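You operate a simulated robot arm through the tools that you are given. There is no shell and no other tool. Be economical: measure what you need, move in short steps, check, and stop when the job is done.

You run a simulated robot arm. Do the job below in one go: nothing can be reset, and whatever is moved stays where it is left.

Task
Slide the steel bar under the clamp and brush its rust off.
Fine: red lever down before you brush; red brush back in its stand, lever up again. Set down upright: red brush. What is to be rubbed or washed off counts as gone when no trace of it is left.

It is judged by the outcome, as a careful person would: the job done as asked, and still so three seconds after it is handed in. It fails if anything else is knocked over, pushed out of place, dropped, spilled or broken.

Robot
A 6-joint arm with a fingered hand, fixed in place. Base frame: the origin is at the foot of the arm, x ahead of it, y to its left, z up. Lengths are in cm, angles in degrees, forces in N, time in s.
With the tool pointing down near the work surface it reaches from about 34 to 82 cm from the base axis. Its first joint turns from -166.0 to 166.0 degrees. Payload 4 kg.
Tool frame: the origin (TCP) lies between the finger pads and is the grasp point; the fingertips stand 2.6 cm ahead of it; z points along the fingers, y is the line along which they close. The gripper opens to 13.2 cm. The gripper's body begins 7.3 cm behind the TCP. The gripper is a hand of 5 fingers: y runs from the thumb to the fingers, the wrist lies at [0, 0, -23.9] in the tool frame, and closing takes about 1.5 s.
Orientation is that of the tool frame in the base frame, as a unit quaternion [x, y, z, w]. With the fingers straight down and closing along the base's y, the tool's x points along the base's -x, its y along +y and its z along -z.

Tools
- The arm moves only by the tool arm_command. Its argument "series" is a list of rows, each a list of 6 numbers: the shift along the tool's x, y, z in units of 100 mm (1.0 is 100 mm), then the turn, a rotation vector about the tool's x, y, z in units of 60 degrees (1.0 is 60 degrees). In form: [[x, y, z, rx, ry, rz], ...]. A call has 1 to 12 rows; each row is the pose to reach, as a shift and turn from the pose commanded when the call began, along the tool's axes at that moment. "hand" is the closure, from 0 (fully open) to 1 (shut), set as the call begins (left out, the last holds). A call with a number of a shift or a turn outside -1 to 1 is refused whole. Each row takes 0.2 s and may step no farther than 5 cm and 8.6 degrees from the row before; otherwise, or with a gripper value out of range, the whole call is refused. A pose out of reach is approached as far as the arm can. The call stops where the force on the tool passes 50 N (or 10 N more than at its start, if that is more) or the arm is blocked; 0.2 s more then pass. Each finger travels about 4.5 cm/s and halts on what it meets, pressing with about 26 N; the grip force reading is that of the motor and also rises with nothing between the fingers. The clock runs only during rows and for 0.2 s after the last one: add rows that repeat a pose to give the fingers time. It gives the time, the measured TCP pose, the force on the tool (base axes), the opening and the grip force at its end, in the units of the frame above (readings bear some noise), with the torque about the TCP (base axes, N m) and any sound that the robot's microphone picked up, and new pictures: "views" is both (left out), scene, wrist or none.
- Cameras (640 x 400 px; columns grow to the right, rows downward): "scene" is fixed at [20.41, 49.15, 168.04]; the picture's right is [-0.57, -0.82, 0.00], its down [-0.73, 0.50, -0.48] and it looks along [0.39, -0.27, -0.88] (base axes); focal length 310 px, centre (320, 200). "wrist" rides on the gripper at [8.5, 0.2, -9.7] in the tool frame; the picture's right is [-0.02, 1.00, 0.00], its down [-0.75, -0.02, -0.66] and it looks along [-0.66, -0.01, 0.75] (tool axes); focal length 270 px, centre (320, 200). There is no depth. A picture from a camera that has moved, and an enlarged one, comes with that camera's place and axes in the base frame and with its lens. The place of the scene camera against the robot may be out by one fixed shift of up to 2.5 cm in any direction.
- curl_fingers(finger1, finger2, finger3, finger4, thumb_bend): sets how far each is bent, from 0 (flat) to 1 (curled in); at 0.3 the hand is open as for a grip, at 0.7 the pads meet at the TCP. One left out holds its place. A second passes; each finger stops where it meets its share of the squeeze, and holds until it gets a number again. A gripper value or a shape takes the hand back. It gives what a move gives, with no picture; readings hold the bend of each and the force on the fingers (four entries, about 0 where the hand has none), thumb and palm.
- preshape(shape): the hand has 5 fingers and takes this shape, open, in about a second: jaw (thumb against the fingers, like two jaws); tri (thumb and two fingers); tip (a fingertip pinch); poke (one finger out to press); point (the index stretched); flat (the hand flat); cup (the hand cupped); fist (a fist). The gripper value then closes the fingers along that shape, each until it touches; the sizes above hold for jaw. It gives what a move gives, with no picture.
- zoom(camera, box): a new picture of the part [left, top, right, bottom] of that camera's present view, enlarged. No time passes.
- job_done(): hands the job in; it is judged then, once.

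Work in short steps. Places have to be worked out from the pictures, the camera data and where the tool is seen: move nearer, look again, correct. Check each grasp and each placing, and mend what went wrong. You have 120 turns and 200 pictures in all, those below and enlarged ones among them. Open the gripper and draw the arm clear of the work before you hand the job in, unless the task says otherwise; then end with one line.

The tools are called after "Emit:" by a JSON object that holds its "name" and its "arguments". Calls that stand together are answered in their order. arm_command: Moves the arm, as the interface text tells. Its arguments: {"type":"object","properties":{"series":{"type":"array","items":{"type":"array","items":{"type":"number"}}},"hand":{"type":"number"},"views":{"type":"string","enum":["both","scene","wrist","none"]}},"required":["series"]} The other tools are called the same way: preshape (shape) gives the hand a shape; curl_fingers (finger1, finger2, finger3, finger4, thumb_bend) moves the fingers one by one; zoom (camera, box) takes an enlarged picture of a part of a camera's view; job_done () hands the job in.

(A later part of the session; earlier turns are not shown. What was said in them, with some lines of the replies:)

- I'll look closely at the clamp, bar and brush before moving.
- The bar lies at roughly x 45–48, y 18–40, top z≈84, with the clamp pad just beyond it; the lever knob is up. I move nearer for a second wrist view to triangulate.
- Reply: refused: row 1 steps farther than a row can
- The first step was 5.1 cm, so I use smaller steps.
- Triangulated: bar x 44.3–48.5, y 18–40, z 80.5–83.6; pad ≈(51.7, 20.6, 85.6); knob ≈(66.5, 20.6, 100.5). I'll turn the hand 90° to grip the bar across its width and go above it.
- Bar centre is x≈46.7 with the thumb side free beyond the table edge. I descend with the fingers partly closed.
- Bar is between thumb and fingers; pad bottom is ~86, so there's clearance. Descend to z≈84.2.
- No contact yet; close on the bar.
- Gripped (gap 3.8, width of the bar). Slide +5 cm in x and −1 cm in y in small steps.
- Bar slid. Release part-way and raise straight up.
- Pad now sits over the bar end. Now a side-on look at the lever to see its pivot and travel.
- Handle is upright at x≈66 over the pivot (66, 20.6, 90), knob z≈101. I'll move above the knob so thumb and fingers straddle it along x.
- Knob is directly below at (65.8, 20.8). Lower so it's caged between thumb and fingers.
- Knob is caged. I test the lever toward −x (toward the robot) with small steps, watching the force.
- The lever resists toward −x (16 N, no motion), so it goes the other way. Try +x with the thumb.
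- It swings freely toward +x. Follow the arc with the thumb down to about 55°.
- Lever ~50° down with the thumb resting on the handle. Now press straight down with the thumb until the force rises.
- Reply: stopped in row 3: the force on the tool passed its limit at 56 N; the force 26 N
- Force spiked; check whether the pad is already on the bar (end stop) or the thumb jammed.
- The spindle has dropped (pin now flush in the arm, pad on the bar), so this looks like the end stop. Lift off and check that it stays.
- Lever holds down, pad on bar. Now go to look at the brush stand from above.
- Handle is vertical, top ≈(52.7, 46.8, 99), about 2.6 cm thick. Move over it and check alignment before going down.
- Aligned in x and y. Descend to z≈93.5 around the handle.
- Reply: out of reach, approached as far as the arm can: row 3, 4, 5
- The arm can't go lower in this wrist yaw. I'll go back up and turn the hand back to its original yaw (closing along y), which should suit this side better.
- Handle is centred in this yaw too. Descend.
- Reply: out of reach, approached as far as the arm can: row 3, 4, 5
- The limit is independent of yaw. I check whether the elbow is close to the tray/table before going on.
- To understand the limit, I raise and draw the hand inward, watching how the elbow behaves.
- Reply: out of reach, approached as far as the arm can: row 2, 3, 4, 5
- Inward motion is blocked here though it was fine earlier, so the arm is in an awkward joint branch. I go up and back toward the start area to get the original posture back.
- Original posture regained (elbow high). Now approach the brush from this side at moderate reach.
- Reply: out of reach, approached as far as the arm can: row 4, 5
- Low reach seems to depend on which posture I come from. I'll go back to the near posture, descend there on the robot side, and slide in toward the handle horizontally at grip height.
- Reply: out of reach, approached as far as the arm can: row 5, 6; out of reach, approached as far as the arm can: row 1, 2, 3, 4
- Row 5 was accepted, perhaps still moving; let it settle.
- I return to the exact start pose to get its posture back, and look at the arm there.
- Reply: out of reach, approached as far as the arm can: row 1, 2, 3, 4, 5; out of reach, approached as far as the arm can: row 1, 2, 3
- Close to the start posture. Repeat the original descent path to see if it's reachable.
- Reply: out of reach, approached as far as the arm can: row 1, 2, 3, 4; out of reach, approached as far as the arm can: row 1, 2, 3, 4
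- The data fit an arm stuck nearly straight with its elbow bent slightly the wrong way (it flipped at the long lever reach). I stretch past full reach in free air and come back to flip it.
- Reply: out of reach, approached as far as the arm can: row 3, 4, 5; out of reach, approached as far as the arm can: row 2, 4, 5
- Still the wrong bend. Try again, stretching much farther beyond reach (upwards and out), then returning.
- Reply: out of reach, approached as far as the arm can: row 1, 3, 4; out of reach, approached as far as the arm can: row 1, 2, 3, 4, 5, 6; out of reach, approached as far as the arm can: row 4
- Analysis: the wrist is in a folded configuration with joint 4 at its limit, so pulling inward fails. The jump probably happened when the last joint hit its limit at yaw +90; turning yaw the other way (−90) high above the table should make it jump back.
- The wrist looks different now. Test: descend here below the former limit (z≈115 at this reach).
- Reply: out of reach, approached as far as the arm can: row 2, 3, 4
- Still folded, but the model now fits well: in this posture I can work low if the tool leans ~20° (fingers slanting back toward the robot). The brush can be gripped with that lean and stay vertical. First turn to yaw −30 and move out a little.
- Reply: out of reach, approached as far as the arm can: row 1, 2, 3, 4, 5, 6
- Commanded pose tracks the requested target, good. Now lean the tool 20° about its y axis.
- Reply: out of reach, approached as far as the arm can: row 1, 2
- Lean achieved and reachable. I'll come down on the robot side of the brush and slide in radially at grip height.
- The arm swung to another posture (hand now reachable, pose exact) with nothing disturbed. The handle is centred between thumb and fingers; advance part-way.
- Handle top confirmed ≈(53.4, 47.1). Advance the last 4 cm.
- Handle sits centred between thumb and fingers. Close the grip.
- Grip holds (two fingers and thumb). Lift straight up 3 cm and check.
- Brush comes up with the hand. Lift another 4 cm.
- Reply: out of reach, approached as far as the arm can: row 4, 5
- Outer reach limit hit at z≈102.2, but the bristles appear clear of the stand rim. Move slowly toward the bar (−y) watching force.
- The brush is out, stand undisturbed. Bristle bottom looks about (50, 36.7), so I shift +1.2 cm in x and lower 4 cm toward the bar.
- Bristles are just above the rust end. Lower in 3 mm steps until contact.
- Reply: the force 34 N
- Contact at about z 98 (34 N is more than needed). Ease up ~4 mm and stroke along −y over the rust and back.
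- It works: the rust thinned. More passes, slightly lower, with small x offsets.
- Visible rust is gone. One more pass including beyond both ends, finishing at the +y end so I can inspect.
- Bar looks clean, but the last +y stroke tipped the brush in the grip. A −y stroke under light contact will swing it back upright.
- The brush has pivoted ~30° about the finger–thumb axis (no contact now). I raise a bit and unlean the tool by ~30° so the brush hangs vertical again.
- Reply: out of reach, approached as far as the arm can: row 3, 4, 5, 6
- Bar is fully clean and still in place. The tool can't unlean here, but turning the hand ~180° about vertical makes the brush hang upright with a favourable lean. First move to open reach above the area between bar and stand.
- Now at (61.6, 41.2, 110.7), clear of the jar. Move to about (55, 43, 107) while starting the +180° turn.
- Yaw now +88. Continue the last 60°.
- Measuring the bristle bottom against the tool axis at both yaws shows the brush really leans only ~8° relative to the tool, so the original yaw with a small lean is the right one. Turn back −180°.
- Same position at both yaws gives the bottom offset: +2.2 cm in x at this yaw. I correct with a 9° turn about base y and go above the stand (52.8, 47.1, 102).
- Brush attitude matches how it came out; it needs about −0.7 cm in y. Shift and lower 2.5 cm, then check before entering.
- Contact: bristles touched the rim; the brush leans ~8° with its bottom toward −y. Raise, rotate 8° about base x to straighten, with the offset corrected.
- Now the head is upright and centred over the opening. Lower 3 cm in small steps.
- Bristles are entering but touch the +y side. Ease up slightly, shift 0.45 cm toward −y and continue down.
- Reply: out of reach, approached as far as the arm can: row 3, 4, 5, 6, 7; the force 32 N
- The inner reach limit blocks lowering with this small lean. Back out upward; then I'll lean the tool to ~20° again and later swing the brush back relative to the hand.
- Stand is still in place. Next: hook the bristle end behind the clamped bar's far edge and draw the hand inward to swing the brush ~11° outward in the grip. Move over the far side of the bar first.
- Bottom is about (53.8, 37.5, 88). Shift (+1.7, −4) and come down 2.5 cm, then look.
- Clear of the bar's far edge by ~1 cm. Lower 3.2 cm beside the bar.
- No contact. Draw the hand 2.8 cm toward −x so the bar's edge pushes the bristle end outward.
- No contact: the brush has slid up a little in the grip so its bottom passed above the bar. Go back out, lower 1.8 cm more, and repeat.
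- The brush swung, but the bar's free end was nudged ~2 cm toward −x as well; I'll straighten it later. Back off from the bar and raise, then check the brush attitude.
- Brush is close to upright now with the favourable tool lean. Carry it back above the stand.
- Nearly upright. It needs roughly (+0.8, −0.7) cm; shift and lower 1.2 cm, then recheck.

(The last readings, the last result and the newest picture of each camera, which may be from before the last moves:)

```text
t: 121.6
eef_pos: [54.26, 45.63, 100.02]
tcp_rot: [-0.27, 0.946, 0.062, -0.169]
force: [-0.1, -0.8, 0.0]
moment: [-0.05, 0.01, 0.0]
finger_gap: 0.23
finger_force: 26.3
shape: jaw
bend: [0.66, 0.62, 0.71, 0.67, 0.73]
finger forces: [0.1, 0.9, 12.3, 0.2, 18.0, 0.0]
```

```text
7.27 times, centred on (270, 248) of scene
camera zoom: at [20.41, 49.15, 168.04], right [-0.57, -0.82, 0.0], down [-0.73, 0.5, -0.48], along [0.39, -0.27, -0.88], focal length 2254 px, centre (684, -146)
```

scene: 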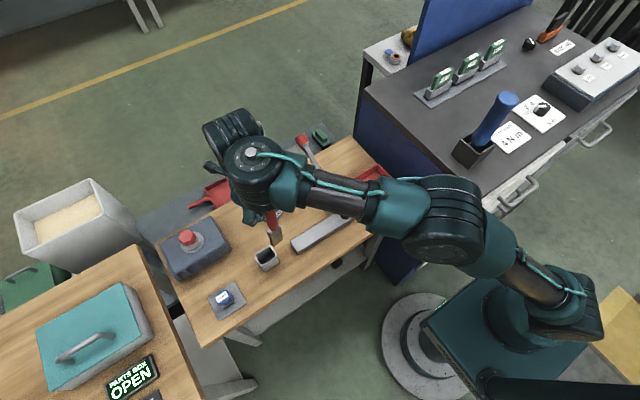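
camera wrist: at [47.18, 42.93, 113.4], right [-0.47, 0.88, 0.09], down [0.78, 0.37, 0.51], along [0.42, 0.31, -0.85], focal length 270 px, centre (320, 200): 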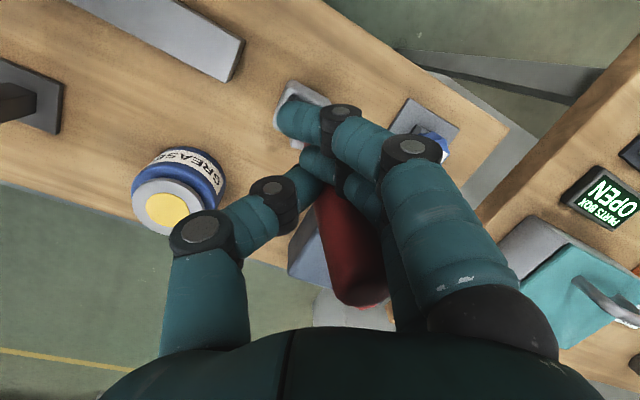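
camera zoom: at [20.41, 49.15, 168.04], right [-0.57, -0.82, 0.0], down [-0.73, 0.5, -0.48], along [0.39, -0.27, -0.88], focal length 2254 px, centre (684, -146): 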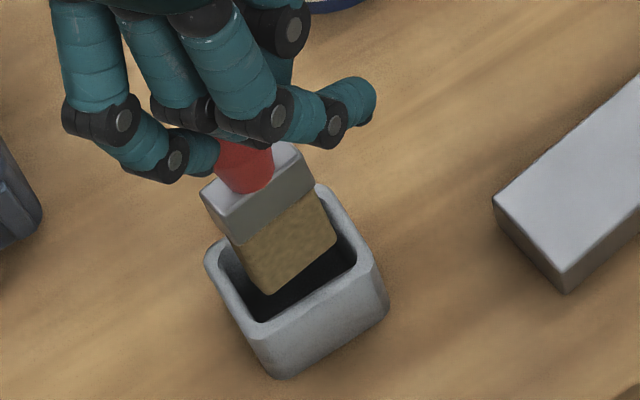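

Centred. Lower 2 cm with a tiny −y bias.

Emit:
{"name": "arm_command", "arguments": {"series": [[0.0, -0.03, 0.02, 0, 0, 0], [-0.015, -0.04, 0.07, 0, 0, 0], [-0.03, -0.05, 0.13, 0, 0, 0], [-0.045, -0.061, 0.187, 0, 0, 0], [-0.045, -0.061, 0.187, 0, 0, 0]], "views": "none"}}

Emit:
{"name": "zoom", "arguments": {"camera": "scene", "box": [240, 220, 300, 275]}}

```text
t: 122.8
eef_pos: [54.14, 45.49, 98.02]
tcp_rot: [-0.271, 0.946, 0.063, -0.169]
force: [-0.4, 0.3, -0.5]
moment: [-0.03, -0.02, -0.02]
finger_gap: 0.22
finger_force: 26.2
shape: jaw
bend: [0.66, 0.62, 0.71, 0.67, 0.73]
finger forces: [0.0, 1.0, 12.2, 0.1, 18.0, 0.0]
```

```text
7.27 times, centred on (270, 248) of scene
camera zoom: at [20.41, 49.15, 168.04], right [-0.57, -0.82, 0.0], down [-0.73, 0.5, -0.48], along [0.39, -0.27, -0.88], focal length 2254 px, centre (684, -146)
```

zoom: 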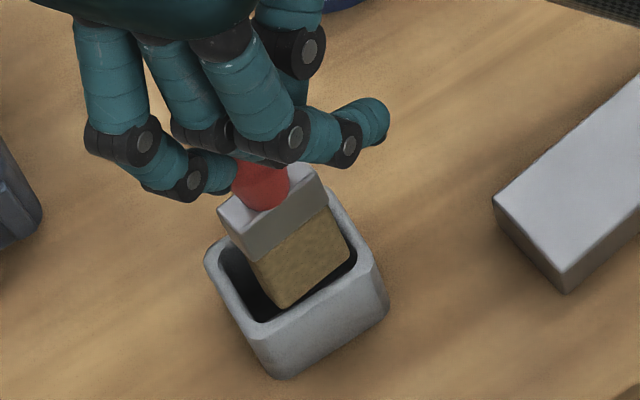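

No contact yet; shift +0.4 cm in y and lower 1.5 cm.

Emit:
{"name": "arm_command", "arguments": {"series": [[-0.029, 0.029, 0, 0, 0, 0], [-0.05, 0.01, 0.07, 0, 0, 0], [-0.073, -0.001, 0.138, 0, 0, 0], [-0.073, -0.001, 0.138, 0, 0, 0]], "views": "none"}}

Emit:
{"name": "zoom", "arguments": {"camera": "scene", "box": [240, 220, 300, 275]}}

```text
t: 123.8
eef_pos: [54.42, 45.77, 96.97]
tcp_rot: [-0.27, 0.947, 0.064, -0.164]
force: [3.8, -2.7, 12.9]
moment: [-0.04, 0.03, 0.05]
finger_gap: 0.31
finger_force: 26.0
shape: jaw
bend: [0.66, 0.62, 0.71, 0.67, 0.74]
finger forces: [0.1, 0.0, 14.5, 0.2, 22.0, 4.9]
stopped in row 4: the force on the tool passed its limit at 51 N (the readings are from after the stop); the commanded pose is now the measured one
```

```text
7.27 times, centred on (270, 248) of scene
camera zoom: at [20.41, 49.15, 168.04], right [-0.57, -0.82, 0.0], down [-0.73, 0.5, -0.48], along [0.39, -0.27, -0.88], focal length 2254 px, centre (684, -146)
```

zoom: 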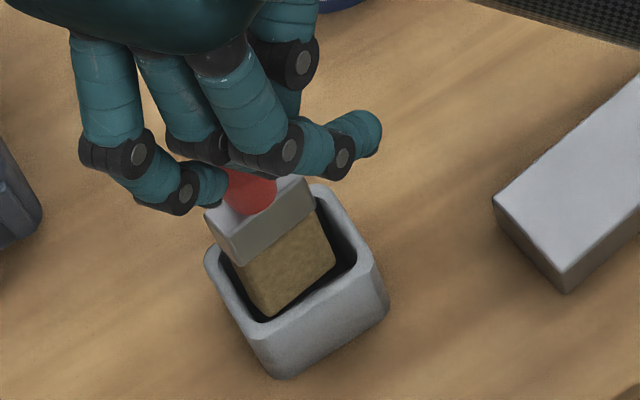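

Bristle end sits slightly too far toward +y/−x at rim level. Ease up 0.8, shift (+0.35, −0.3), and lower gently.

Emit:
{"name": "arm_command", "arguments": {"series": [[0.023, 0.016, -0.075, 0, 0, 0], [0.011, -0.027, -0.087, 0, 0, 0], [-0.003, -0.037, -0.04, 0, 0, 0], [-0.018, -0.047, 0.007, 0, 0, 0], [-0.026, -0.053, 0.035, 0, 0, 0], [-0.026, -0.053, 0.035, 0, 0, 0]], "views": "none"}}

Emit:
{"name": "zoom", "arguments": {"camera": "scene", "box": [240, 220, 300, 275]}}

```text
t: 125.2
eef_pos: [54.71, 45.53, 96.24]
tcp_rot: [-0.271, 0.946, 0.064, -0.164]
force: [-0.2, 0.1, -0.3]
moment: [-0.02, -0.01, 0.01]
finger_gap: 0.24
finger_force: 26.0
shape: jaw
bend: [0.66, 0.62, 0.71, 0.67, 0.74]
finger forces: [0.1, 0.0, 13.2, 0.3, 19.2, 1.3]
```

```text
7.27 times, centred on (270, 248) of scene
camera zoom: at [20.41, 49.15, 168.04], right [-0.57, -0.82, 0.0], down [-0.73, 0.5, -0.48], along [0.39, -0.27, -0.88], focal length 2254 px, centre (684, -146)
```

zoom: 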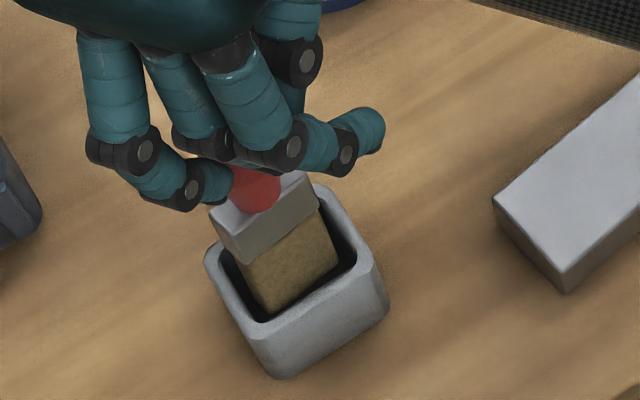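

Free at z 96.2, lower than before, so it is entering. Continue down.

Emit:
{"name": "arm_command", "arguments": {"series": [[-0.01, -0.01, 0.04, 0, 0, 0], [-0.023, -0.02, 0.08, 0, 0, 0], [-0.034, -0.028, 0.115, 0, 0, 0], [-0.043, -0.034, 0.15, 0, 0, 0], [-0.043, -0.034, 0.15, 0, 0, 0]], "views": "none"}}

Emit:
{"name": "zoom", "arguments": {"camera": "scene", "box": [240, 220, 300, 275]}}

```text
t: 126.4
eef_pos: [54.72, 45.52, 94.79]
tcp_rot: [-0.27, 0.946, 0.064, -0.165]
force: [0.3, 0.3, -0.7]
moment: [-0.02, -0.02, 0.0]
finger_gap: 0.26
finger_force: 26.3
shape: jaw
bend: [0.66, 0.62, 0.71, 0.67, 0.74]
finger forces: [0.1, 0.1, 13.2, 0.3, 19.2, 1.1]
```

```text
7.27 times, centred on (270, 248) of scene
camera zoom: at [20.41, 49.15, 168.04], right [-0.57, -0.82, 0.0], down [-0.73, 0.5, -0.48], along [0.39, -0.27, -0.88], focal length 2254 px, centre (684, -146)
```

zoom: 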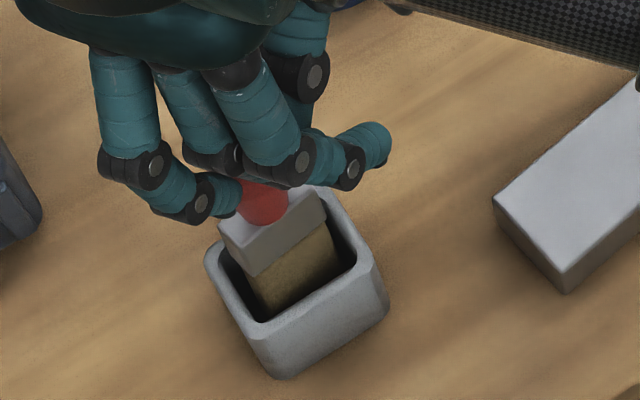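

It is going in freely. Continue down until it rests.

Emit:
{"name": "arm_command", "arguments": {"series": [[-0.015, -0.01, 0.047, 0, 0, 0], [-0.029, -0.02, 0.094, 0, 0, 0], [-0.044, -0.03, 0.14, 0, 0, 0], [-0.058, -0.04, 0.187, 0, 0, 0], [-0.058, -0.04, 0.187, 0, 0, 0]], "views": "none"}}

Emit:
{"name": "zoom", "arguments": {"camera": "scene", "box": [240, 220, 300, 275]}}

```text
t: 127.6
eef_pos: [54.72, 45.56, 92.84]
tcp_rot: [-0.27, 0.946, 0.064, -0.165]
force: [-1.1, 0.1, 2.2]
moment: [0.05, 0.11, -0.05]
finger_gap: 0.24
finger_force: 26.2
shape: jaw
bend: [0.66, 0.62, 0.71, 0.67, 0.74]
finger forces: [0.0, 0.0, 13.8, 0.4, 19.5, 1.3]
```

```text
7.27 times, centred on (270, 248) of scene
camera zoom: at [20.41, 49.15, 168.04], right [-0.57, -0.82, 0.0], down [-0.73, 0.5, -0.48], along [0.39, -0.27, -0.88], focal length 2254 px, centre (684, -146)
```

zoom: 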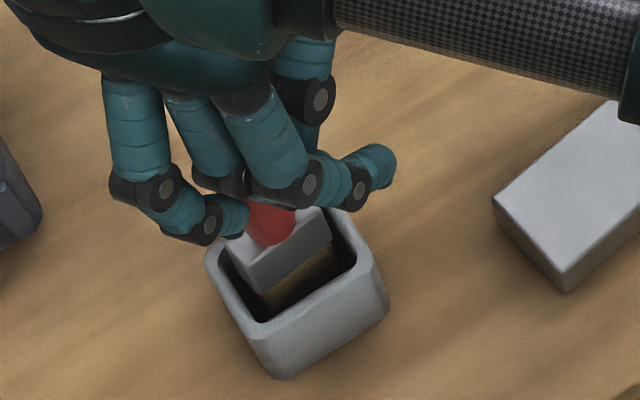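

Deep in the stand, slight contact. Lower a bit more to seat it.

Emit:
{"name": "arm_command", "arguments": {"series": [[-0.012, -0.008, 0.037, 0, 0, 0], [-0.023, -0.016, 0.075, 0, 0, 0], [-0.023, -0.016, 0.075, 0, 0, 0]], "views": "wrist"}}

Emit:
{"name": "zoom", "arguments": {"camera": "scene", "box": [240, 220, 300, 275]}}

```text
t: 128.4
eef_pos: [54.85, 45.51, 91.92]
tcp_rot: [-0.27, 0.946, 0.064, -0.166]
force: [-6.7, -0.9, 3.6]
moment: [-0.03, 0.19, -0.09]
finger_gap: 0.25
finger_force: 26.0
shape: jaw
bend: [0.66, 0.62, 0.71, 0.67, 0.73]
finger forces: [0.1, 0.1, 15.8, 0.3, 20.7, 1.2]
camera wrist: at [51.19, 40.82, 103.67], right [-0.47, 0.86, 0.21], down [0.84, 0.37, 0.4], along [0.27, 0.36, -0.89], focal length 270 px, centre (320, 200)
```

wrist: 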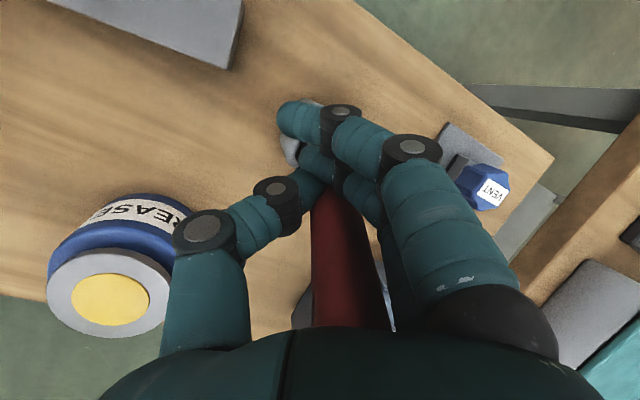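

```text
7.27 times, centred on (270, 248) of scene
camera zoom: at [20.41, 49.15, 168.04], right [-0.57, -0.82, 0.0], down [-0.73, 0.5, -0.48], along [0.39, -0.27, -0.88], focal length 2254 px, centre (684, -146)
```

zoom: 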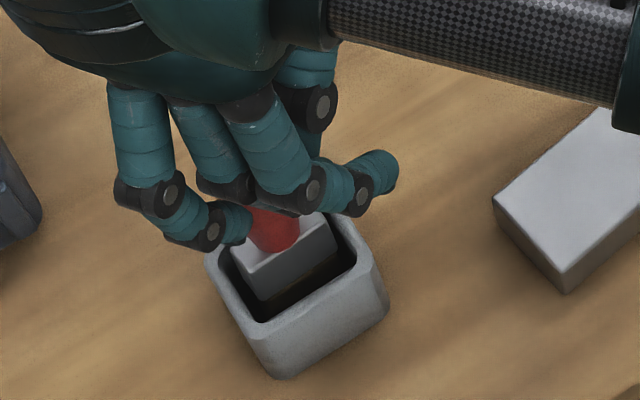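

Handle top reaches the palm, i.e. it's seated at its original height. Open the hand and watch.

Emit:
{"name": "arm_command", "arguments": {"series": [[0, 0, 0, 0, 0, 0], [0, 0, 0, 0, 0, 0], [0, 0, 0, 0, 0, 0], [0, 0, 0, 0, 0, 0], [0, 0, 0, 0, 0, 0], [0, 0, 0, 0, 0, 0]], "hand": 0.3, "views": "wrist"}}

Emit:
{"name": "zoom", "arguments": {"camera": "scene", "box": [240, 220, 300, 275]}}

```text
t: 129.8
eef_pos: [54.72, 45.51, 92.03]
tcp_rot: [-0.27, 0.946, 0.065, -0.165]
force: [0.4, -0.1, -0.3]
moment: [0.01, 0.06, 0.01]
finger_gap: 9.22
finger_force: 0.0
shape: jaw
bend: [0.67, 0.67, 0.68, 0.67, 0.63]
finger forces: [0.1, 0.0, 0.2, 0.0, 0.0, 0.2]
camera wrist: at [51.21, 40.81, 103.67], right [-0.47, 0.86, 0.21], down [0.84, 0.37, 0.4], along [0.27, 0.36, -0.89], focal length 270 px, centre (320, 200)
```

wrist: 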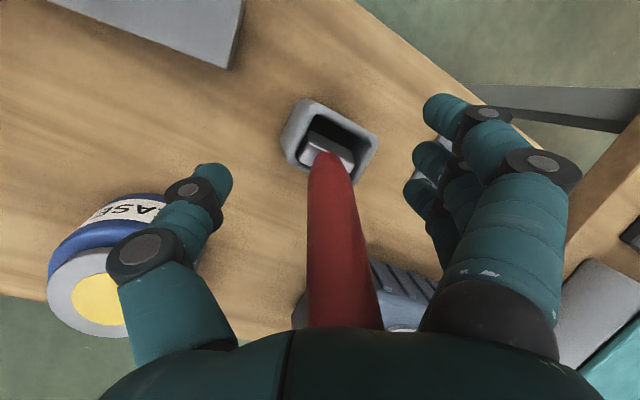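

```text
7.27 times, centred on (270, 248) of scene
camera zoom: at [20.41, 49.15, 168.04], right [-0.57, -0.82, 0.0], down [-0.73, 0.5, -0.48], along [0.39, -0.27, -0.88], focal length 2254 px, centre (684, -146)
```

zoom: 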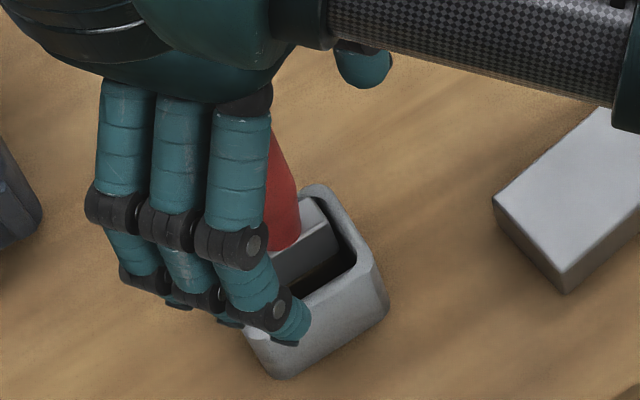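

Brush stands in its holder, released. Raise the hand straight up, then inward.

Emit:
{"name": "arm_command", "arguments": {"series": [[0.07, 0.05, -0.23, 0, 0, 0], [0.13, 0.09, -0.42, 0, 0, 0], [0.2, 0.14, -0.65, 0, 0, 0], [0.26, 0.18, -0.84, 0, 0, 0], [0.45, 0.19, -0.8, 0, 0, 0], [0.7, 0.19, -0.8, 0, 0, 0], [0.7, 0.19, -0.8, 0, 0, 0]], "views": "both"}}

Emit:
{"name": "zoom", "arguments": {"camera": "scene", "box": [230, 210, 300, 275]}}

```text
t: 131.4
eef_pos: [50.82, 43.15, 101.76]
tcp_rot: [-0.269, 0.947, 0.066, -0.165]
force: [-0.3, 0.1, 0.1]
moment: [-0.01, -0.01, -0.01]
finger_gap: 9.2
finger_force: 0.1
shape: jaw
bend: [0.67, 0.67, 0.68, 0.67, 0.63]
finger forces: [0.0, 0.0, 0.1, 0.0, 0.0, 0.0]
camera wrist: at [47.27, 38.51, 113.45], right [-0.47, 0.86, 0.21], down [0.84, 0.37, 0.4], along [0.27, 0.36, -0.89], focal length 270 px, centre (320, 200)
```

scene: 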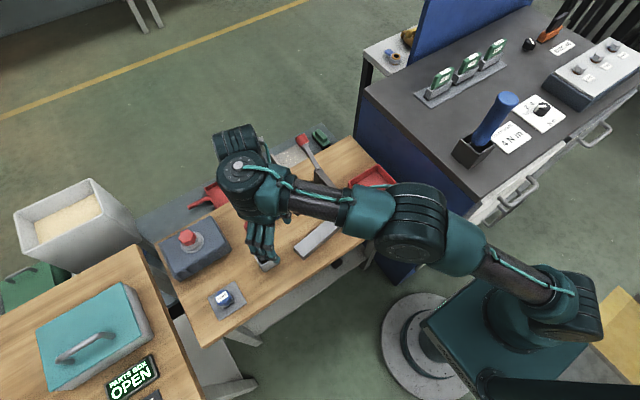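
wrist: 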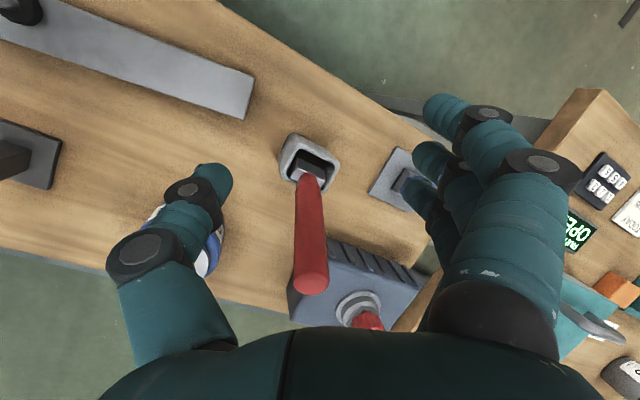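

```text
6.15 times, centred on (265, 242) of scene
camera zoom: at [20.41, 49.15, 168.04], right [-0.57, -0.82, 0.0], down [-0.73, 0.5, -0.48], along [0.39, -0.27, -0.88], focal length 1907 px, centre (658, -62)
```

zoom: 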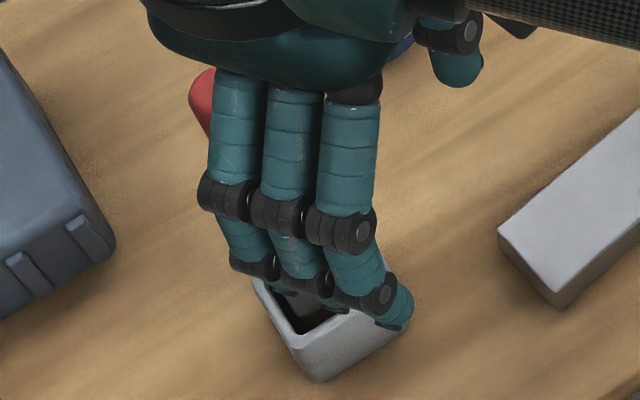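

Brush is back. Next the lever: raise and move toward the clamp, away from the brush.

Emit:
{"name": "arm_command", "arguments": {"series": [[0.116, 0.08, -0.374, 0, 0, 0], [0.17, 0.0, -0.6, 0, 0, 0], [0.2, -0.3, -0.65, 0, 0, 0], [0.23, -0.6, -0.7, 0, 0, 0], [0.256, -0.887, -0.75, 0, 0, 0], [0.256, -0.887, -0.75, 0, 0, 0]], "views": "scene"}}

Emit:
{"name": "zoom", "arguments": {"camera": "scene", "box": [230, 210, 300, 275]}}

```text
t: 132.8
eef_pos: [55.95, 34.1, 107.69]
tcp_rot: [-0.27, 0.946, 0.065, -0.165]
force: [0.1, 0.4, -0.3]
moment: [-0.02, 0.05, 0.02]
finger_gap: 9.24
finger_force: 0.0
shape: jaw
bend: [0.67, 0.67, 0.68, 0.67, 0.63]
finger forces: [0.1, 0.0, 0.0, 0.0, 0.0, 0.0]
```

scene: 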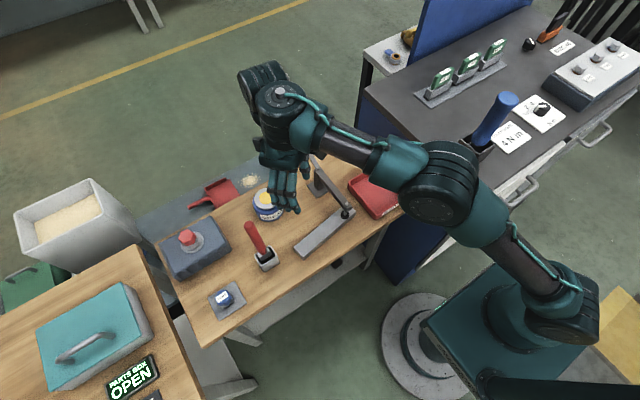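

```text
6.15 times, centred on (265, 242) of scene
camera zoom: at [20.41, 49.15, 168.04], right [-0.57, -0.82, 0.0], down [-0.73, 0.5, -0.48], along [0.39, -0.27, -0.88], focal length 1907 px, centre (658, -62)
```

zoom: 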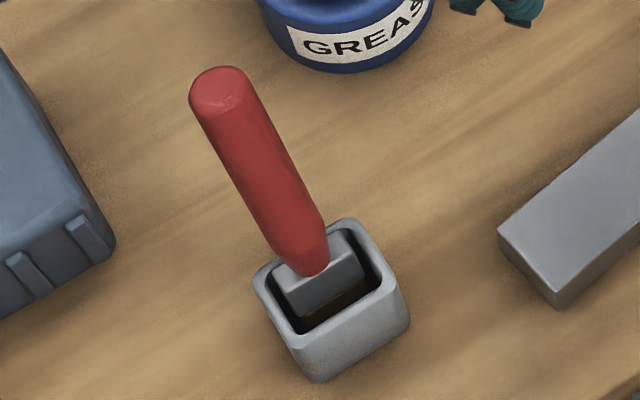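

The brush is seated but its handle leans ~14° toward +x; it should stand upright. I'll regrasp the handle and bring it vertical. First reset the tool to a pure 12° lean.

Emit:
{"name": "arm_command", "arguments": {"series": [[0, 0, 0, 0.095, -0.044, 0], [0, 0, 0, 0.19, -0.088, 0], [0, 0, 0, 0.19, -0.088, 0]], "views": "none"}}

```text
t: 133.6
eef_pos: [55.75, 34.0, 107.69]
tcp_rot: [-0.282, 0.955, -0.017, -0.093]
force: [-0.2, 1.0, -0.1]
moment: [0.01, 0.02, -0.05]
finger_gap: 9.22
finger_force: 0.0
shape: jaw
bend: [0.67, 0.67, 0.68, 0.67, 0.63]
finger forces: [0.0, 0.0, 0.1, 0.1, 0.0, 0.0]
```

Now go above the leaning handle (56.3, 46.4) with fingertips clear of its top.

Emit:
{"name": "arm_command", "arguments": {"series": [[-0.2, 0.25, 0.1, 0, 0, 0], [-0.4, 0.5, 0.2, 0, 0, 0], [-0.6, 0.75, 0.28, 0, 0, 0], [-0.787, 1.0, 0.298, 0, 0, 0], [-0.787, 1.0, 0.298, 0, 0, 0]], "views": "wrist"}}

```text
t: 134.8
eef_pos: [56.25, 46.4, 103.41]
tcp_rot: [-0.282, 0.955, -0.017, -0.094]
force: [0.3, 0.0, 0.9]
moment: [-0.01, 0.0, -0.01]
finger_gap: 9.21
finger_force: 0.0
shape: jaw
bend: [0.67, 0.67, 0.68, 0.67, 0.63]
finger forces: [0.1, 0.0, 0.0, 0.0, 0.1, 0.1]
camera wrist: at [50.87, 42.96, 114.67], right [-0.52, 0.85, 0.02], down [0.74, 0.45, 0.5], along [0.42, 0.28, -0.86], focal length 270 px, centre (320, 200)
```

wrist: 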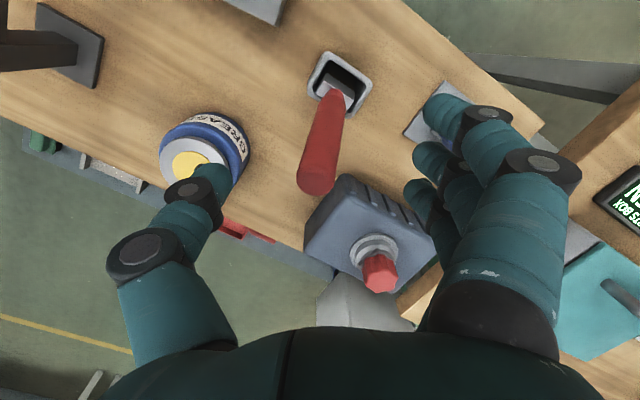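

Handle is centred. Descend 8.5 cm around it.

Emit:
{"name": "arm_command", "arguments": {"series": [[-0.04, -0.004, 0.21, 0, 0, 0], [-0.08, -0.008, 0.42, 0, 0, 0], [-0.12, -0.013, 0.63, 0, 0, 0], [-0.159, -0.017, 0.836, 0, 0, 0], [-0.159, -0.017, 0.836, 0, 0, 0]], "views": "wrist"}}

```text
t: 136.0
eef_pos: [56.31, 46.35, 94.86]
tcp_rot: [-0.282, 0.955, -0.017, -0.094]
force: [0.7, 0.3, -0.4]
moment: [-0.01, -0.02, 0.01]
finger_gap: 9.25
finger_force: 0.0
shape: jaw
bend: [0.67, 0.67, 0.68, 0.67, 0.63]
finger forces: [0.0, 0.0, 0.0, 0.0, 0.0, 0.0]
camera wrist: at [50.76, 42.7, 106.27], right [-0.52, 0.85, 0.02], down [0.74, 0.45, 0.5], along [0.42, 0.28, -0.86], focal length 270 px, centre (320, 200)
```

wrist: 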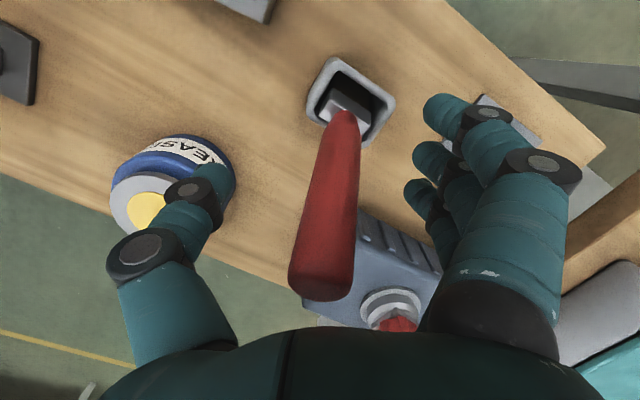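

Grip the handle.

Emit:
{"name": "arm_command", "arguments": {"series": [[0, 0, 0, 0, 0, 0], [0, 0, 0, 0, 0, 0], [0, 0, 0, 0, 0, 0], [0, 0, 0, 0, 0, 0], [0, 0, 0, 0, 0, 0], [0, 0, 0, 0, 0, 0], [0, 0, 0, 0, 0, 0]], "hand": 1, "views": "none"}}

Emit:
{"name": "zoom", "arguments": {"camera": "scene", "box": [230, 210, 300, 275]}}

```text
t: 137.6
eef_pos: [56.12, 46.31, 95.08]
tcp_rot: [-0.281, 0.955, -0.016, -0.094]
force: [-1.6, 1.1, 1.2]
moment: [0.16, 0.12, -0.06]
finger_gap: 0.78
finger_force: 26.7
shape: jaw
bend: [0.66, 0.72, 0.72, 0.66, 0.71]
finger forces: [0.0, 8.8, 11.4, 0.0, 15.7, 0.0]
```

```text
6.15 times, centred on (265, 242) of scene
camera zoom: at [20.41, 49.15, 168.04], right [-0.57, -0.82, 0.0], down [-0.73, 0.5, -0.48], along [0.39, -0.27, -0.88], focal length 1907 px, centre (658, -62)
```

zoom: 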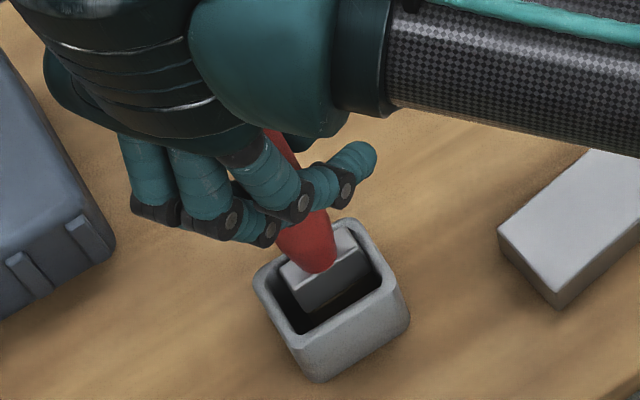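

Move the handle about 3 cm toward −x in small steps with a slight unlean, watching force.

Emit:
{"name": "arm_command", "arguments": {"series": [[0.045, 0.041, 0.003, 0, -0.013, 0], [0.09, 0.082, 0.006, 0, -0.026, 0], [0.135, 0.123, 0.01, 0, -0.04, 0], [0.18, 0.164, 0.013, 0, -0.053, 0], [0.226, 0.205, 0.017, 0, -0.067, 0], [0.226, 0.205, 0.017, 0, -0.067, 0]], "views": "none"}}

Emit:
{"name": "zoom", "arguments": {"camera": "scene", "box": [230, 210, 300, 275]}}

```text
t: 139.0
eef_pos: [53.42, 46.86, 95.34]
tcp_rot: [-0.283, 0.957, -0.007, -0.06]
force: [1.2, 0.2, 3.5]
moment: [0.05, -0.09, -0.05]
finger_gap: 0.79
finger_force: 26.0
shape: jaw
bend: [0.66, 0.71, 0.71, 0.66, 0.72]
finger forces: [0.1, 7.5, 12.8, 0.0, 17.4, 0.0]
```

```text
6.15 times, centred on (265, 242) of scene
camera zoom: at [20.41, 49.15, 168.04], right [-0.57, -0.82, 0.0], down [-0.73, 0.5, -0.48], along [0.39, -0.27, -0.88], focal length 1907 px, centre (658, -62)
```

zoom: 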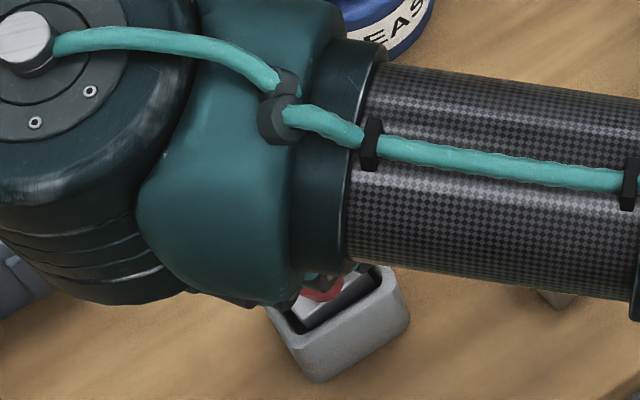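

Stand unmoved. Nudge 0.4 cm more and release, then look with the wrist camera.

Emit:
{"name": "arm_command", "arguments": {"series": [[0.033, 0.022, 0.005, 0, 0, 0], [0.033, 0.022, 0.005, 0, 0, 0]], "views": "none"}}

Emit:
{"name": "arm_command", "arguments": {"series": [[0, 0, 0, 0, 0, 0], [0, 0, 0, 0, 0, 0], [0, 0, 0, 0, 0, 0], [0, 0, 0, 0, 0, 0], [0, 0, 0, 0, 0, 0], [0, 0, 0, 0, 0, 0]], "hand": 0.3, "views": "wrist"}}

```text
t: 139.6
eef_pos: [52.93, 46.84, 95.19]
tcp_rot: [-0.282, 0.957, -0.007, -0.061]
force: [1.0, -0.2, 5.0]
moment: [0.08, -0.14, -0.05]
finger_gap: 0.81
finger_force: 26.5
shape: jaw
bend: [0.66, 0.71, 0.71, 0.66, 0.72]
finger forces: [0.0, 7.4, 13.2, 0.1, 18.0, 0.0]
```

```text
t: 141.0
eef_pos: [52.87, 46.93, 95.32]
tcp_rot: [-0.282, 0.958, -0.007, -0.06]
force: [-0.2, -0.6, 0.0]
moment: [-0.01, 0.01, 0.03]
finger_gap: 9.21
finger_force: 0.1
shape: jaw
bend: [0.67, 0.68, 0.68, 0.67, 0.63]
finger forces: [0.0, 0.0, 0.0, 0.0, 0.0, 0.0]
camera wrist: at [46.79, 42.9, 106.12], right [-0.52, 0.85, 0.02], down [0.71, 0.42, 0.56], along [0.47, 0.31, -0.83], focal length 270 px, centre (320, 200)
```

wrist: 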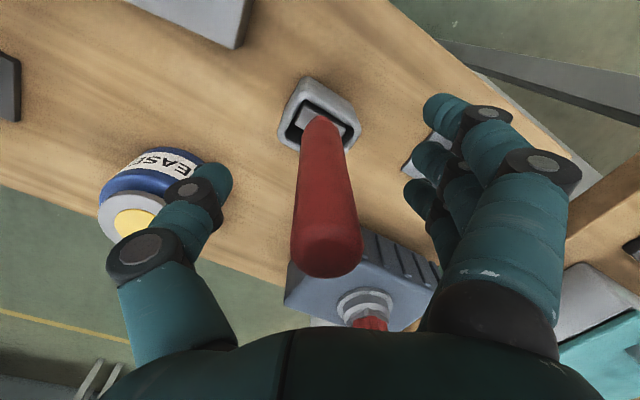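

Handle top is now at about (52.4, 46.8): upright. Withdraw straight up.

Emit:
{"name": "arm_command", "arguments": {"series": [[0.03, 0.003, -0.25, 0, 0, 0], [0.06, 0.006, -0.5, 0, 0, 0], [0.095, 0.01, -0.79, 0, 0, 0], [0.11, 0.01, -0.95, 0, 0, 0], [0.11, 0.01, -0.95, 0, 0, 0]], "views": "wrist"}}

```text
t: 142.2
eef_pos: [53.13, 46.87, 104.9]
tcp_rot: [-0.282, 0.957, -0.008, -0.061]
force: [0.1, 0.1, -0.3]
moment: [0.01, 0.04, 0.0]
finger_gap: 9.23
finger_force: 0.1
shape: jaw
bend: [0.67, 0.68, 0.68, 0.67, 0.63]
finger forces: [0.0, 0.0, 0.0, 0.0, 0.0, 0.0]
camera wrist: at [46.96, 42.83, 115.69], right [-0.52, 0.85, 0.02], down [0.71, 0.42, 0.56], along [0.47, 0.31, -0.83], focal length 270 px, centre (320, 200)
```

wrist: 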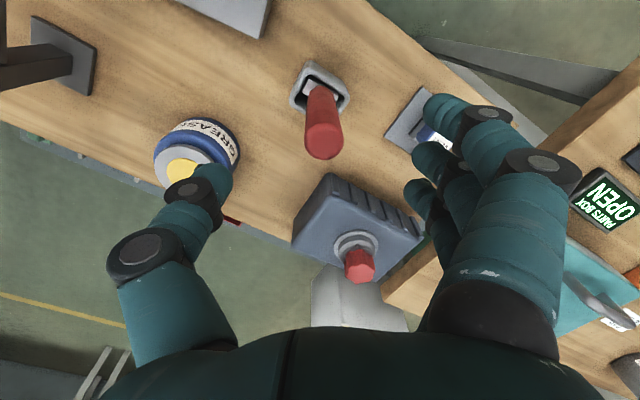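

Brush is upright in its stand. Now to the lever: turn yaw to −90 while moving toward the clamp.

Emit:
{"name": "arm_command", "arguments": {"series": [[-0.02, -0.12, 0, 0, 0, -0.12], [-0.04, -0.24, -0.01, 0, 0, -0.24], [-0.05, -0.36, -0.01, 0, 0, -0.36], [-0.07, -0.48, -0.02, 0, 0, -0.48], [-0.09, -0.6, -0.02, 0, 0, -0.6], [-0.1, -0.72, -0.03, 0, 0, -0.72], [-0.12, -0.85, -0.03, 0, 0, -0.85], [-0.139, -0.98, -0.037, 0, 0, -0.967], [-0.139, -0.98, -0.037, 0, 0, -0.967]], "views": "none"}}

```text
t: 144.2
eef_pos: [59.62, 39.43, 104.86]
tcp_rot: [0.711, -0.701, -0.023, 0.058]
force: [-0.1, -0.7, -0.4]
moment: [-0.01, 0.01, 0.0]
finger_gap: 9.21
finger_force: 0.1
shape: jaw
bend: [0.67, 0.68, 0.68, 0.67, 0.63]
finger forces: [0.0, 0.1, 0.0, 0.0, 0.0, 0.0]
```

Emit:
{"name": "arm_command", "arguments": {"series": [[0.3, -0.24, 0.02, 0.05, -0.024, 0], [0.6, -0.48, 0.05, 0.109, -0.048, 0], [0.92, -0.72, 0.105, 0.109, -0.048, 0], [0.92, -0.72, 0.105, 0.109, -0.048, 0]], "views": "none"}}

Emit:
{"name": "arm_command", "arguments": {"series": [[0.3, -0.23, 0.03, 0, 0, 0], [0.6, -0.46, 0.06, 0, 0, 0], [0.93, -0.71, 0.13, 0, 0, 0], [0.93, -0.71, 0.13, 0, 0, 0]], "views": "wrist"}}

```text
t: 145.2
eef_pos: [66.89, 30.29, 103.61]
tcp_rot: [0.712, -0.702, -0.001, -0.002]
force: [0.3, -0.1, 0.4]
moment: [0.01, 0.01, -0.02]
finger_gap: 9.21
finger_force: 0.0
shape: jaw
bend: [0.67, 0.68, 0.68, 0.67, 0.63]
finger forces: [0.0, 0.0, 0.0, 0.1, 0.1, 0.0]
out of reach, approached as far as the arm can: row 2
```

```text
t: 146.2
eef_pos: [74.11, 20.81, 102.1]
tcp_rot: [0.712, -0.702, 0.001, -0.001]
force: [0.1, 0.7, 0.3]
moment: [-0.02, -0.02, -0.01]
finger_gap: 9.23
finger_force: 0.1
shape: jaw
bend: [0.67, 0.68, 0.68, 0.67, 0.63]
finger forces: [0.1, 0.0, 0.1, 0.0, 0.0, 0.0]
camera wrist: at [74.03, 12.33, 112.05], right [-1.0, 0.01, 0.0], down [0.0, 0.75, 0.66], along [0.01, 0.66, -0.75], focal length 270 px, centre (320, 200)
```

wrist: 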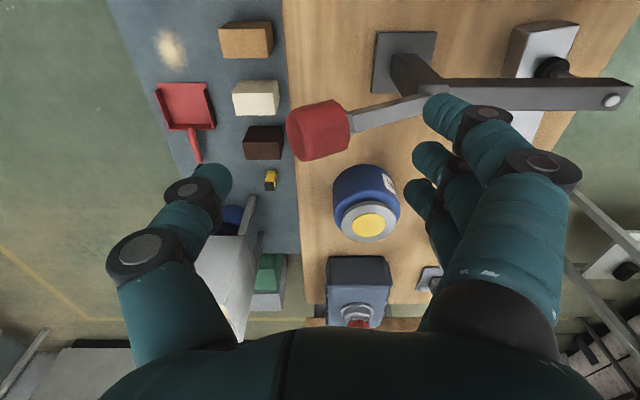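

Knob is centred between thumb (far side) and fingers. Descend and grip it.

Emit:
{"name": "arm_command", "arguments": {"series": [[0, 0, 0.2, 0, 0, 0], [0, 0, 0.4, 0, 0, 0], [0, 0, 0.47, 0, 0, 0], [0, 0, 0.47, 0, 0, 0]], "views": "none"}}

Emit:
{"name": "arm_command", "arguments": {"series": [[0, 0, 0, 0, 0, 0], [0, 0, 0, 0, 0, 0], [0, 0, 0, 0, 0, 0], [0, 0, 0, 0, 0, 0], [0, 0, 0, 0, 0, 0], [0, 0, 0, 0, 0, 0]], "hand": 0.8, "views": "wrist"}}

```text
t: 147.2
eef_pos: [74.02, 20.97, 97.41]
tcp_rot: [0.712, -0.702, -0.001, -0.001]
force: [-0.7, 0.4, 0.3]
moment: [0.01, 0.0, 0.02]
finger_gap: 9.21
finger_force: 0.0
shape: jaw
bend: [0.67, 0.68, 0.68, 0.67, 0.63]
finger forces: [0.0, 0.0, 0.0, 0.0, 0.0, 0.1]
```

```text
t: 148.6
eef_pos: [74.03, 21.03, 97.46]
tcp_rot: [0.712, -0.702, 0.0, -0.002]
force: [3.7, -0.3, 2.8]
moment: [-0.09, 0.01, -0.02]
finger_gap: 2.21
finger_force: 15.0
shape: jaw
bend: [0.64, 0.73, 0.73, 0.64, 0.7]
finger forces: [0.0, 5.6, 3.7, 0.0, 10.4, 0.0]
camera wrist: at [73.94, 12.47, 107.35], right [-1.0, 0.01, 0.0], down [0.0, 0.75, 0.66], along [0.01, 0.66, -0.75], focal length 270 px, centre (320, 200)
```

wrist: 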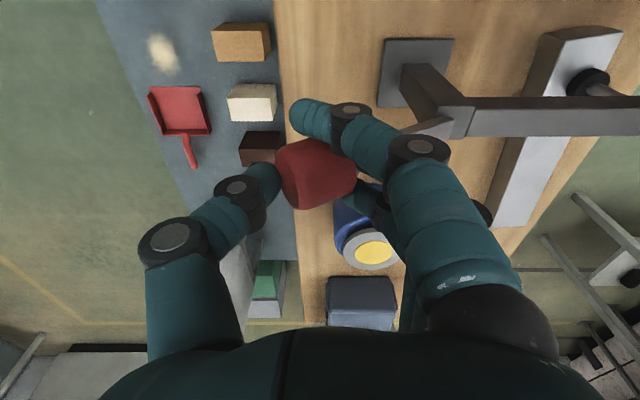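

Knob gripped. Swing it back up along its arc.

Emit:
{"name": "arm_command", "arguments": {"series": [[0, 0.055, -0.08, 0, 0, 0], [0, 0.115, -0.16, 0, 0, 0], [0, 0.19, -0.22, 0, 0, 0], [0, 0.27, -0.28, 0, 0, 0], [0, 0.355, -0.325, 0, 0, 0], [0, 0.44, -0.36, 0, 0, 0], [0, 0.535, -0.39, 0, 0, 0], [0, 0.63, -0.42, 0, 0, 0], [0, 0.72, -0.45, 0, 0, 0], [0, 0.79, -0.48, 0, 0, 0], [0, 0.79, -0.48, 0, 0, 0]], "views": "both"}}

```text
t: 149.9
eef_pos: [70.4, 21.06, 101.8]
tcp_rot: [0.711, -0.703, 0.006, -0.015]
force: [22.4, 1.2, 30.6]
moment: [0.01, -1.02, -0.07]
finger_gap: 2.23
finger_force: 26.3
shape: jaw
bend: [0.66, 0.74, 0.74, 0.66, 0.7]
finger forces: [0.1, 4.5, 6.2, 0.0, 35.9, 0.0]
stopped in row 6: the force on the tool passed its limit at 52 N (the readings are from after the stop); the commanded pose is now the measured one
camera wrist: at [70.05, 12.4, 111.6], right [-1.0, 0.01, -0.03], down [-0.01, 0.74, 0.67], along [0.03, 0.67, -0.74], focal length 270 px, centre (320, 200)
```

scene: 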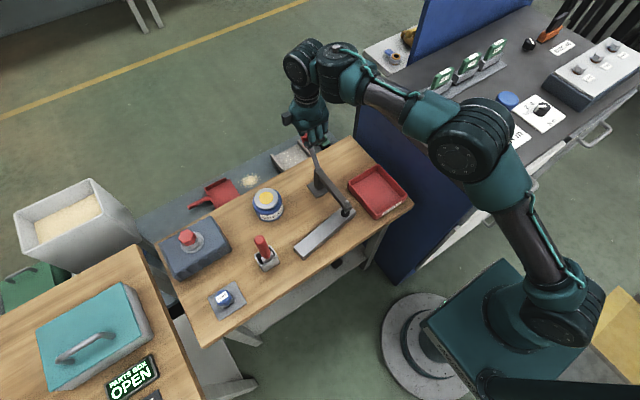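
wrist: 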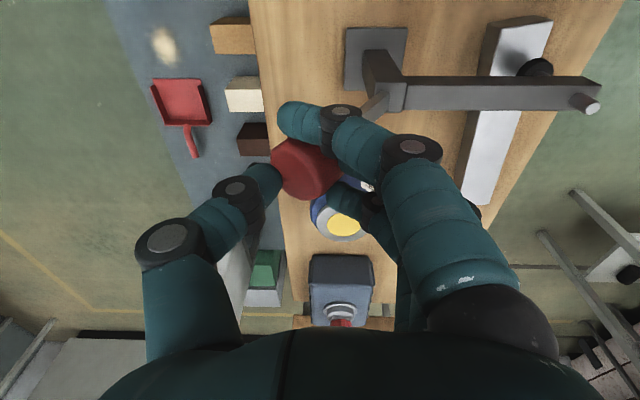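

Lever is more than half-way; the grip was fighting the arc slightly. Loosen a little, go a touch higher and push on with the thumb.

Emit:
{"name": "arm_command", "arguments": {"series": [[0, 0, -0.04, 0, 0, 0], [0, 0.02, -0.06, 0, 0, 0], [0, 0.08, -0.07, 0, 0, 0], [0, 0.15, -0.08, 0, 0, 0], [0, 0.22, -0.09, 0, 0, 0], [0, 0.29, -0.1, 0, 0, 0], [0, 0.36, -0.1, 0, 0, 0], [0, 0.43, -0.1, 0, 0, 0], [0, 0.48, -0.1, 0, 0, 0]], "hand": 0.7, "views": "both"}}

```text
t: 151.9
eef_pos: [65.69, 20.91, 102.52]
tcp_rot: [0.711, -0.703, 0.005, -0.013]
force: [22.8, 0.9, 37.6]
moment: [0.06, -2.63, 0.06]
finger_gap: 6.06
finger_force: 0.2
shape: jaw
bend: [0.73, 0.74, 0.74, 0.73, 0.66]
finger forces: [0.0, 0.0, 0.1, 0.0, 43.1, 0.0]
camera wrist: at [65.3, 12.35, 112.31], right [-1.0, 0.01, -0.02], down [-0.01, 0.75, 0.67], along [0.02, 0.67, -0.75], focal length 270 px, centre (320, 200)
```

scene: 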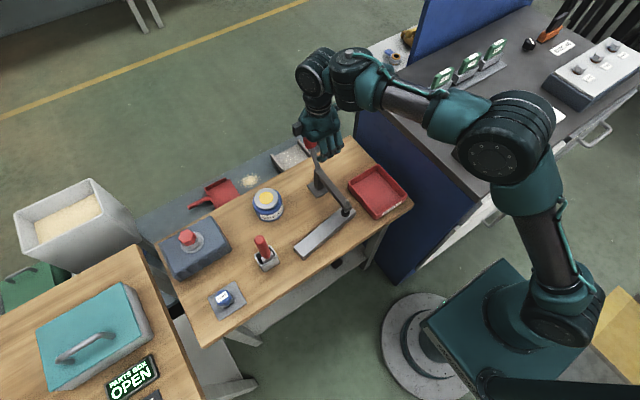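
wrist: 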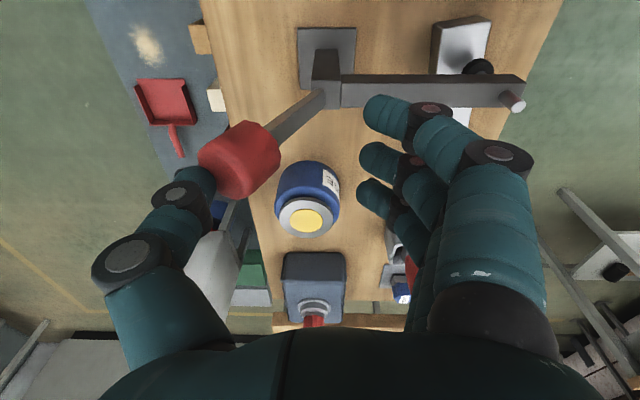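

The thumb was pressing on top of the knob (jamming). Back off, lower 2 cm so the thumb is beside the knob, and push again.

Emit:
{"name": "arm_command", "arguments": {"series": [[0, -0.15, -0.03, 0, 0, 0], [0, -0.4, -0.03, 0, 0, 0], [0, -0.68, -0.03, 0, 0, 0], [0, -0.68, 0.1, 0, 0, 0], [0, -0.68, 0.22, 0, 0, 0], [0, -0.55, 0.22, 0, 0, 0], [0, -0.45, 0.22, 0, 0, 0], [0, -0.36, 0.22, 0, 0, 0], [0, -0.28, 0.22, 0, 0, 0], [0, -0.22, 0.21, 0, 0, 0], [0, -0.16, 0.2, 0, 0, 0]], "hand": 0.6, "views": "wrist"}}

```text
t: 154.3
eef_pos: [66.91, 21.09, 100.29]
tcp_rot: [0.712, -0.702, 0.004, -0.009]
force: [0.2, -1.6, 0.1]
moment: [-0.02, 0.0, 0.03]
finger_gap: 5.37
finger_force: 0.0
shape: jaw
bend: [0.73, 0.73, 0.73, 0.73, 0.7]
finger forces: [0.0, 0.0, 0.0, 0.1, 0.0, 0.1]
camera wrist: at [66.72, 12.42, 110.1], right [-1.0, 0.01, -0.02], down [0.0, 0.75, 0.66], along [0.02, 0.66, -0.75], focal length 270 px, centre (320, 200)
```

wrist: 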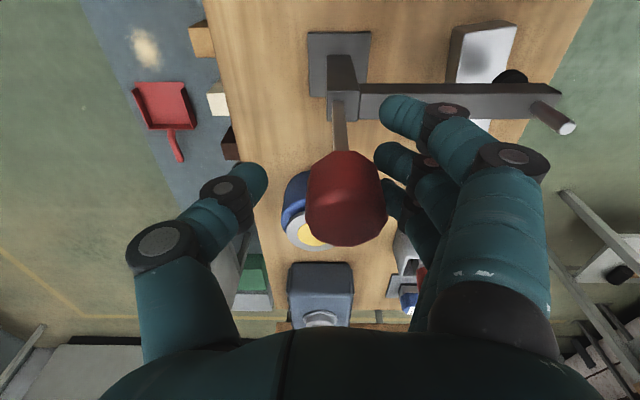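

The lever is now fully upright and the spindle raised. Open the hand and withdraw upward, clear of the work.

Emit:
{"name": "arm_command", "arguments": {"series": [[0, 0, 0, 0, 0, 0], [0, 0, 0, 0, 0, 0], [0, -0.02, -0.2, 0, 0, 0], [0, -0.05, -0.5, 0, 0, 0], [0, -0.05, -0.8, 0, 0, 0], [0, 0, -1.0, 0, 0, 0], [0, 0, -1.0, 0, 0, 0]], "hand": 0.3, "views": "scene"}}

Emit:
{"name": "zoom", "arguments": {"camera": "scene", "box": [220, 130, 420, 290]}}

```text
t: 155.9
eef_pos: [66.89, 20.8, 110.2]
tcp_rot: [0.712, -0.702, 0.003, -0.008]
force: [0.5, -0.4, 0.3]
moment: [-0.03, -0.02, -0.02]
finger_gap: 9.19
finger_force: 0.1
shape: jaw
bend: [0.68, 0.68, 0.68, 0.68, 0.63]
finger forces: [0.0, 0.0, 0.0, 0.0, 0.1, 0.0]
```

scene: 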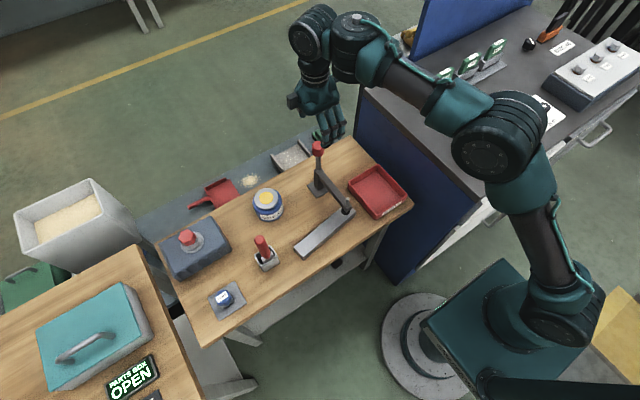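

```text
2.50 times, centred on (320, 210) of scene
camera zoom: at [20.41, 49.15, 168.04], right [-0.57, -0.82, 0.0], down [-0.73, 0.5, -0.48], along [0.39, -0.27, -0.88], focal length 775 px, centre (320, 175)
```

zoom: 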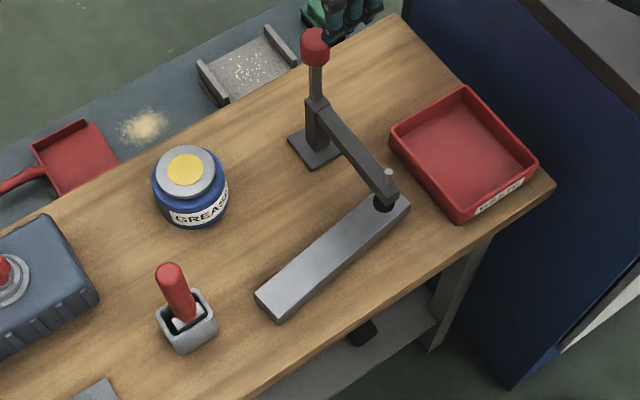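

Everything looks right; one close check of the bar surface and brush before handing in.

Emit:
{"name": "zoom", "arguments": {"camera": "scene", "box": [285, 195, 365, 265]}}

Emit:
{"name": "zoom", "arguments": {"camera": "scene", "box": [235, 220, 300, 285]}}

```text
5.71 times, centred on (325, 230) of scene
camera zoom: at [20.41, 49.15, 168.04], right [-0.57, -0.82, 0.0], down [-0.73, 0.5, -0.48], along [0.39, -0.27, -0.88], focal length 1771 px, centre (291, 29)
```

zoom: 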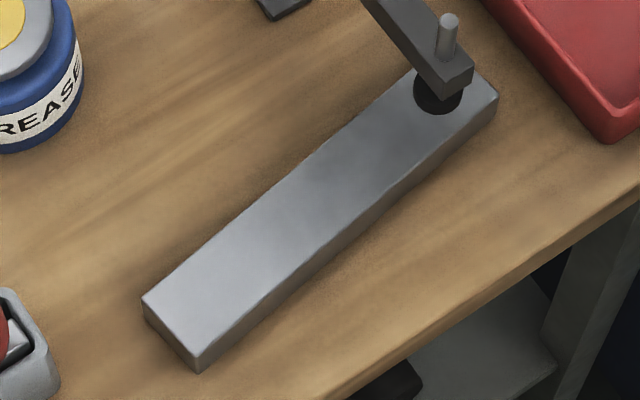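

```text
6.15 times, centred on (268, 252) of scene
camera zoom: at [20.41, 49.15, 168.04], right [-0.57, -0.82, 0.0], down [-0.73, 0.5, -0.48], along [0.39, -0.27, -0.88], focal length 1907 px, centre (643, -123)
```

zoom: 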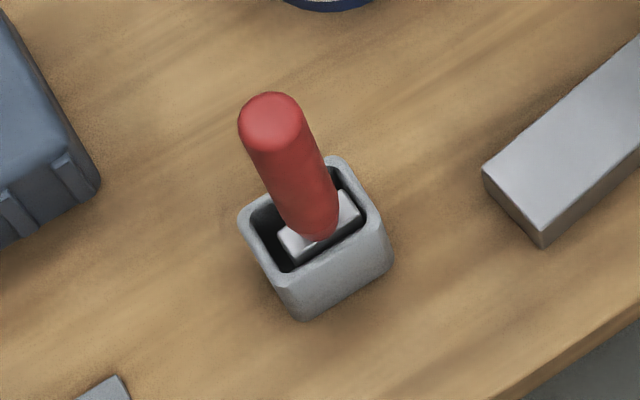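

The bar is clean and under the pad, the brush stands upright in its stand, the lever is up and the arm is clear. I hand the job in.

Emit:
{"name": "job_done", "arguments": {}}

```text
The job is handed in.
```

The steel bar is under the clamp with no rust visible on it, the red lever is up again and the red brush stands upright in its stand; the bar's free end was nudged about 2 cm during the work, so it sits slightly askew.
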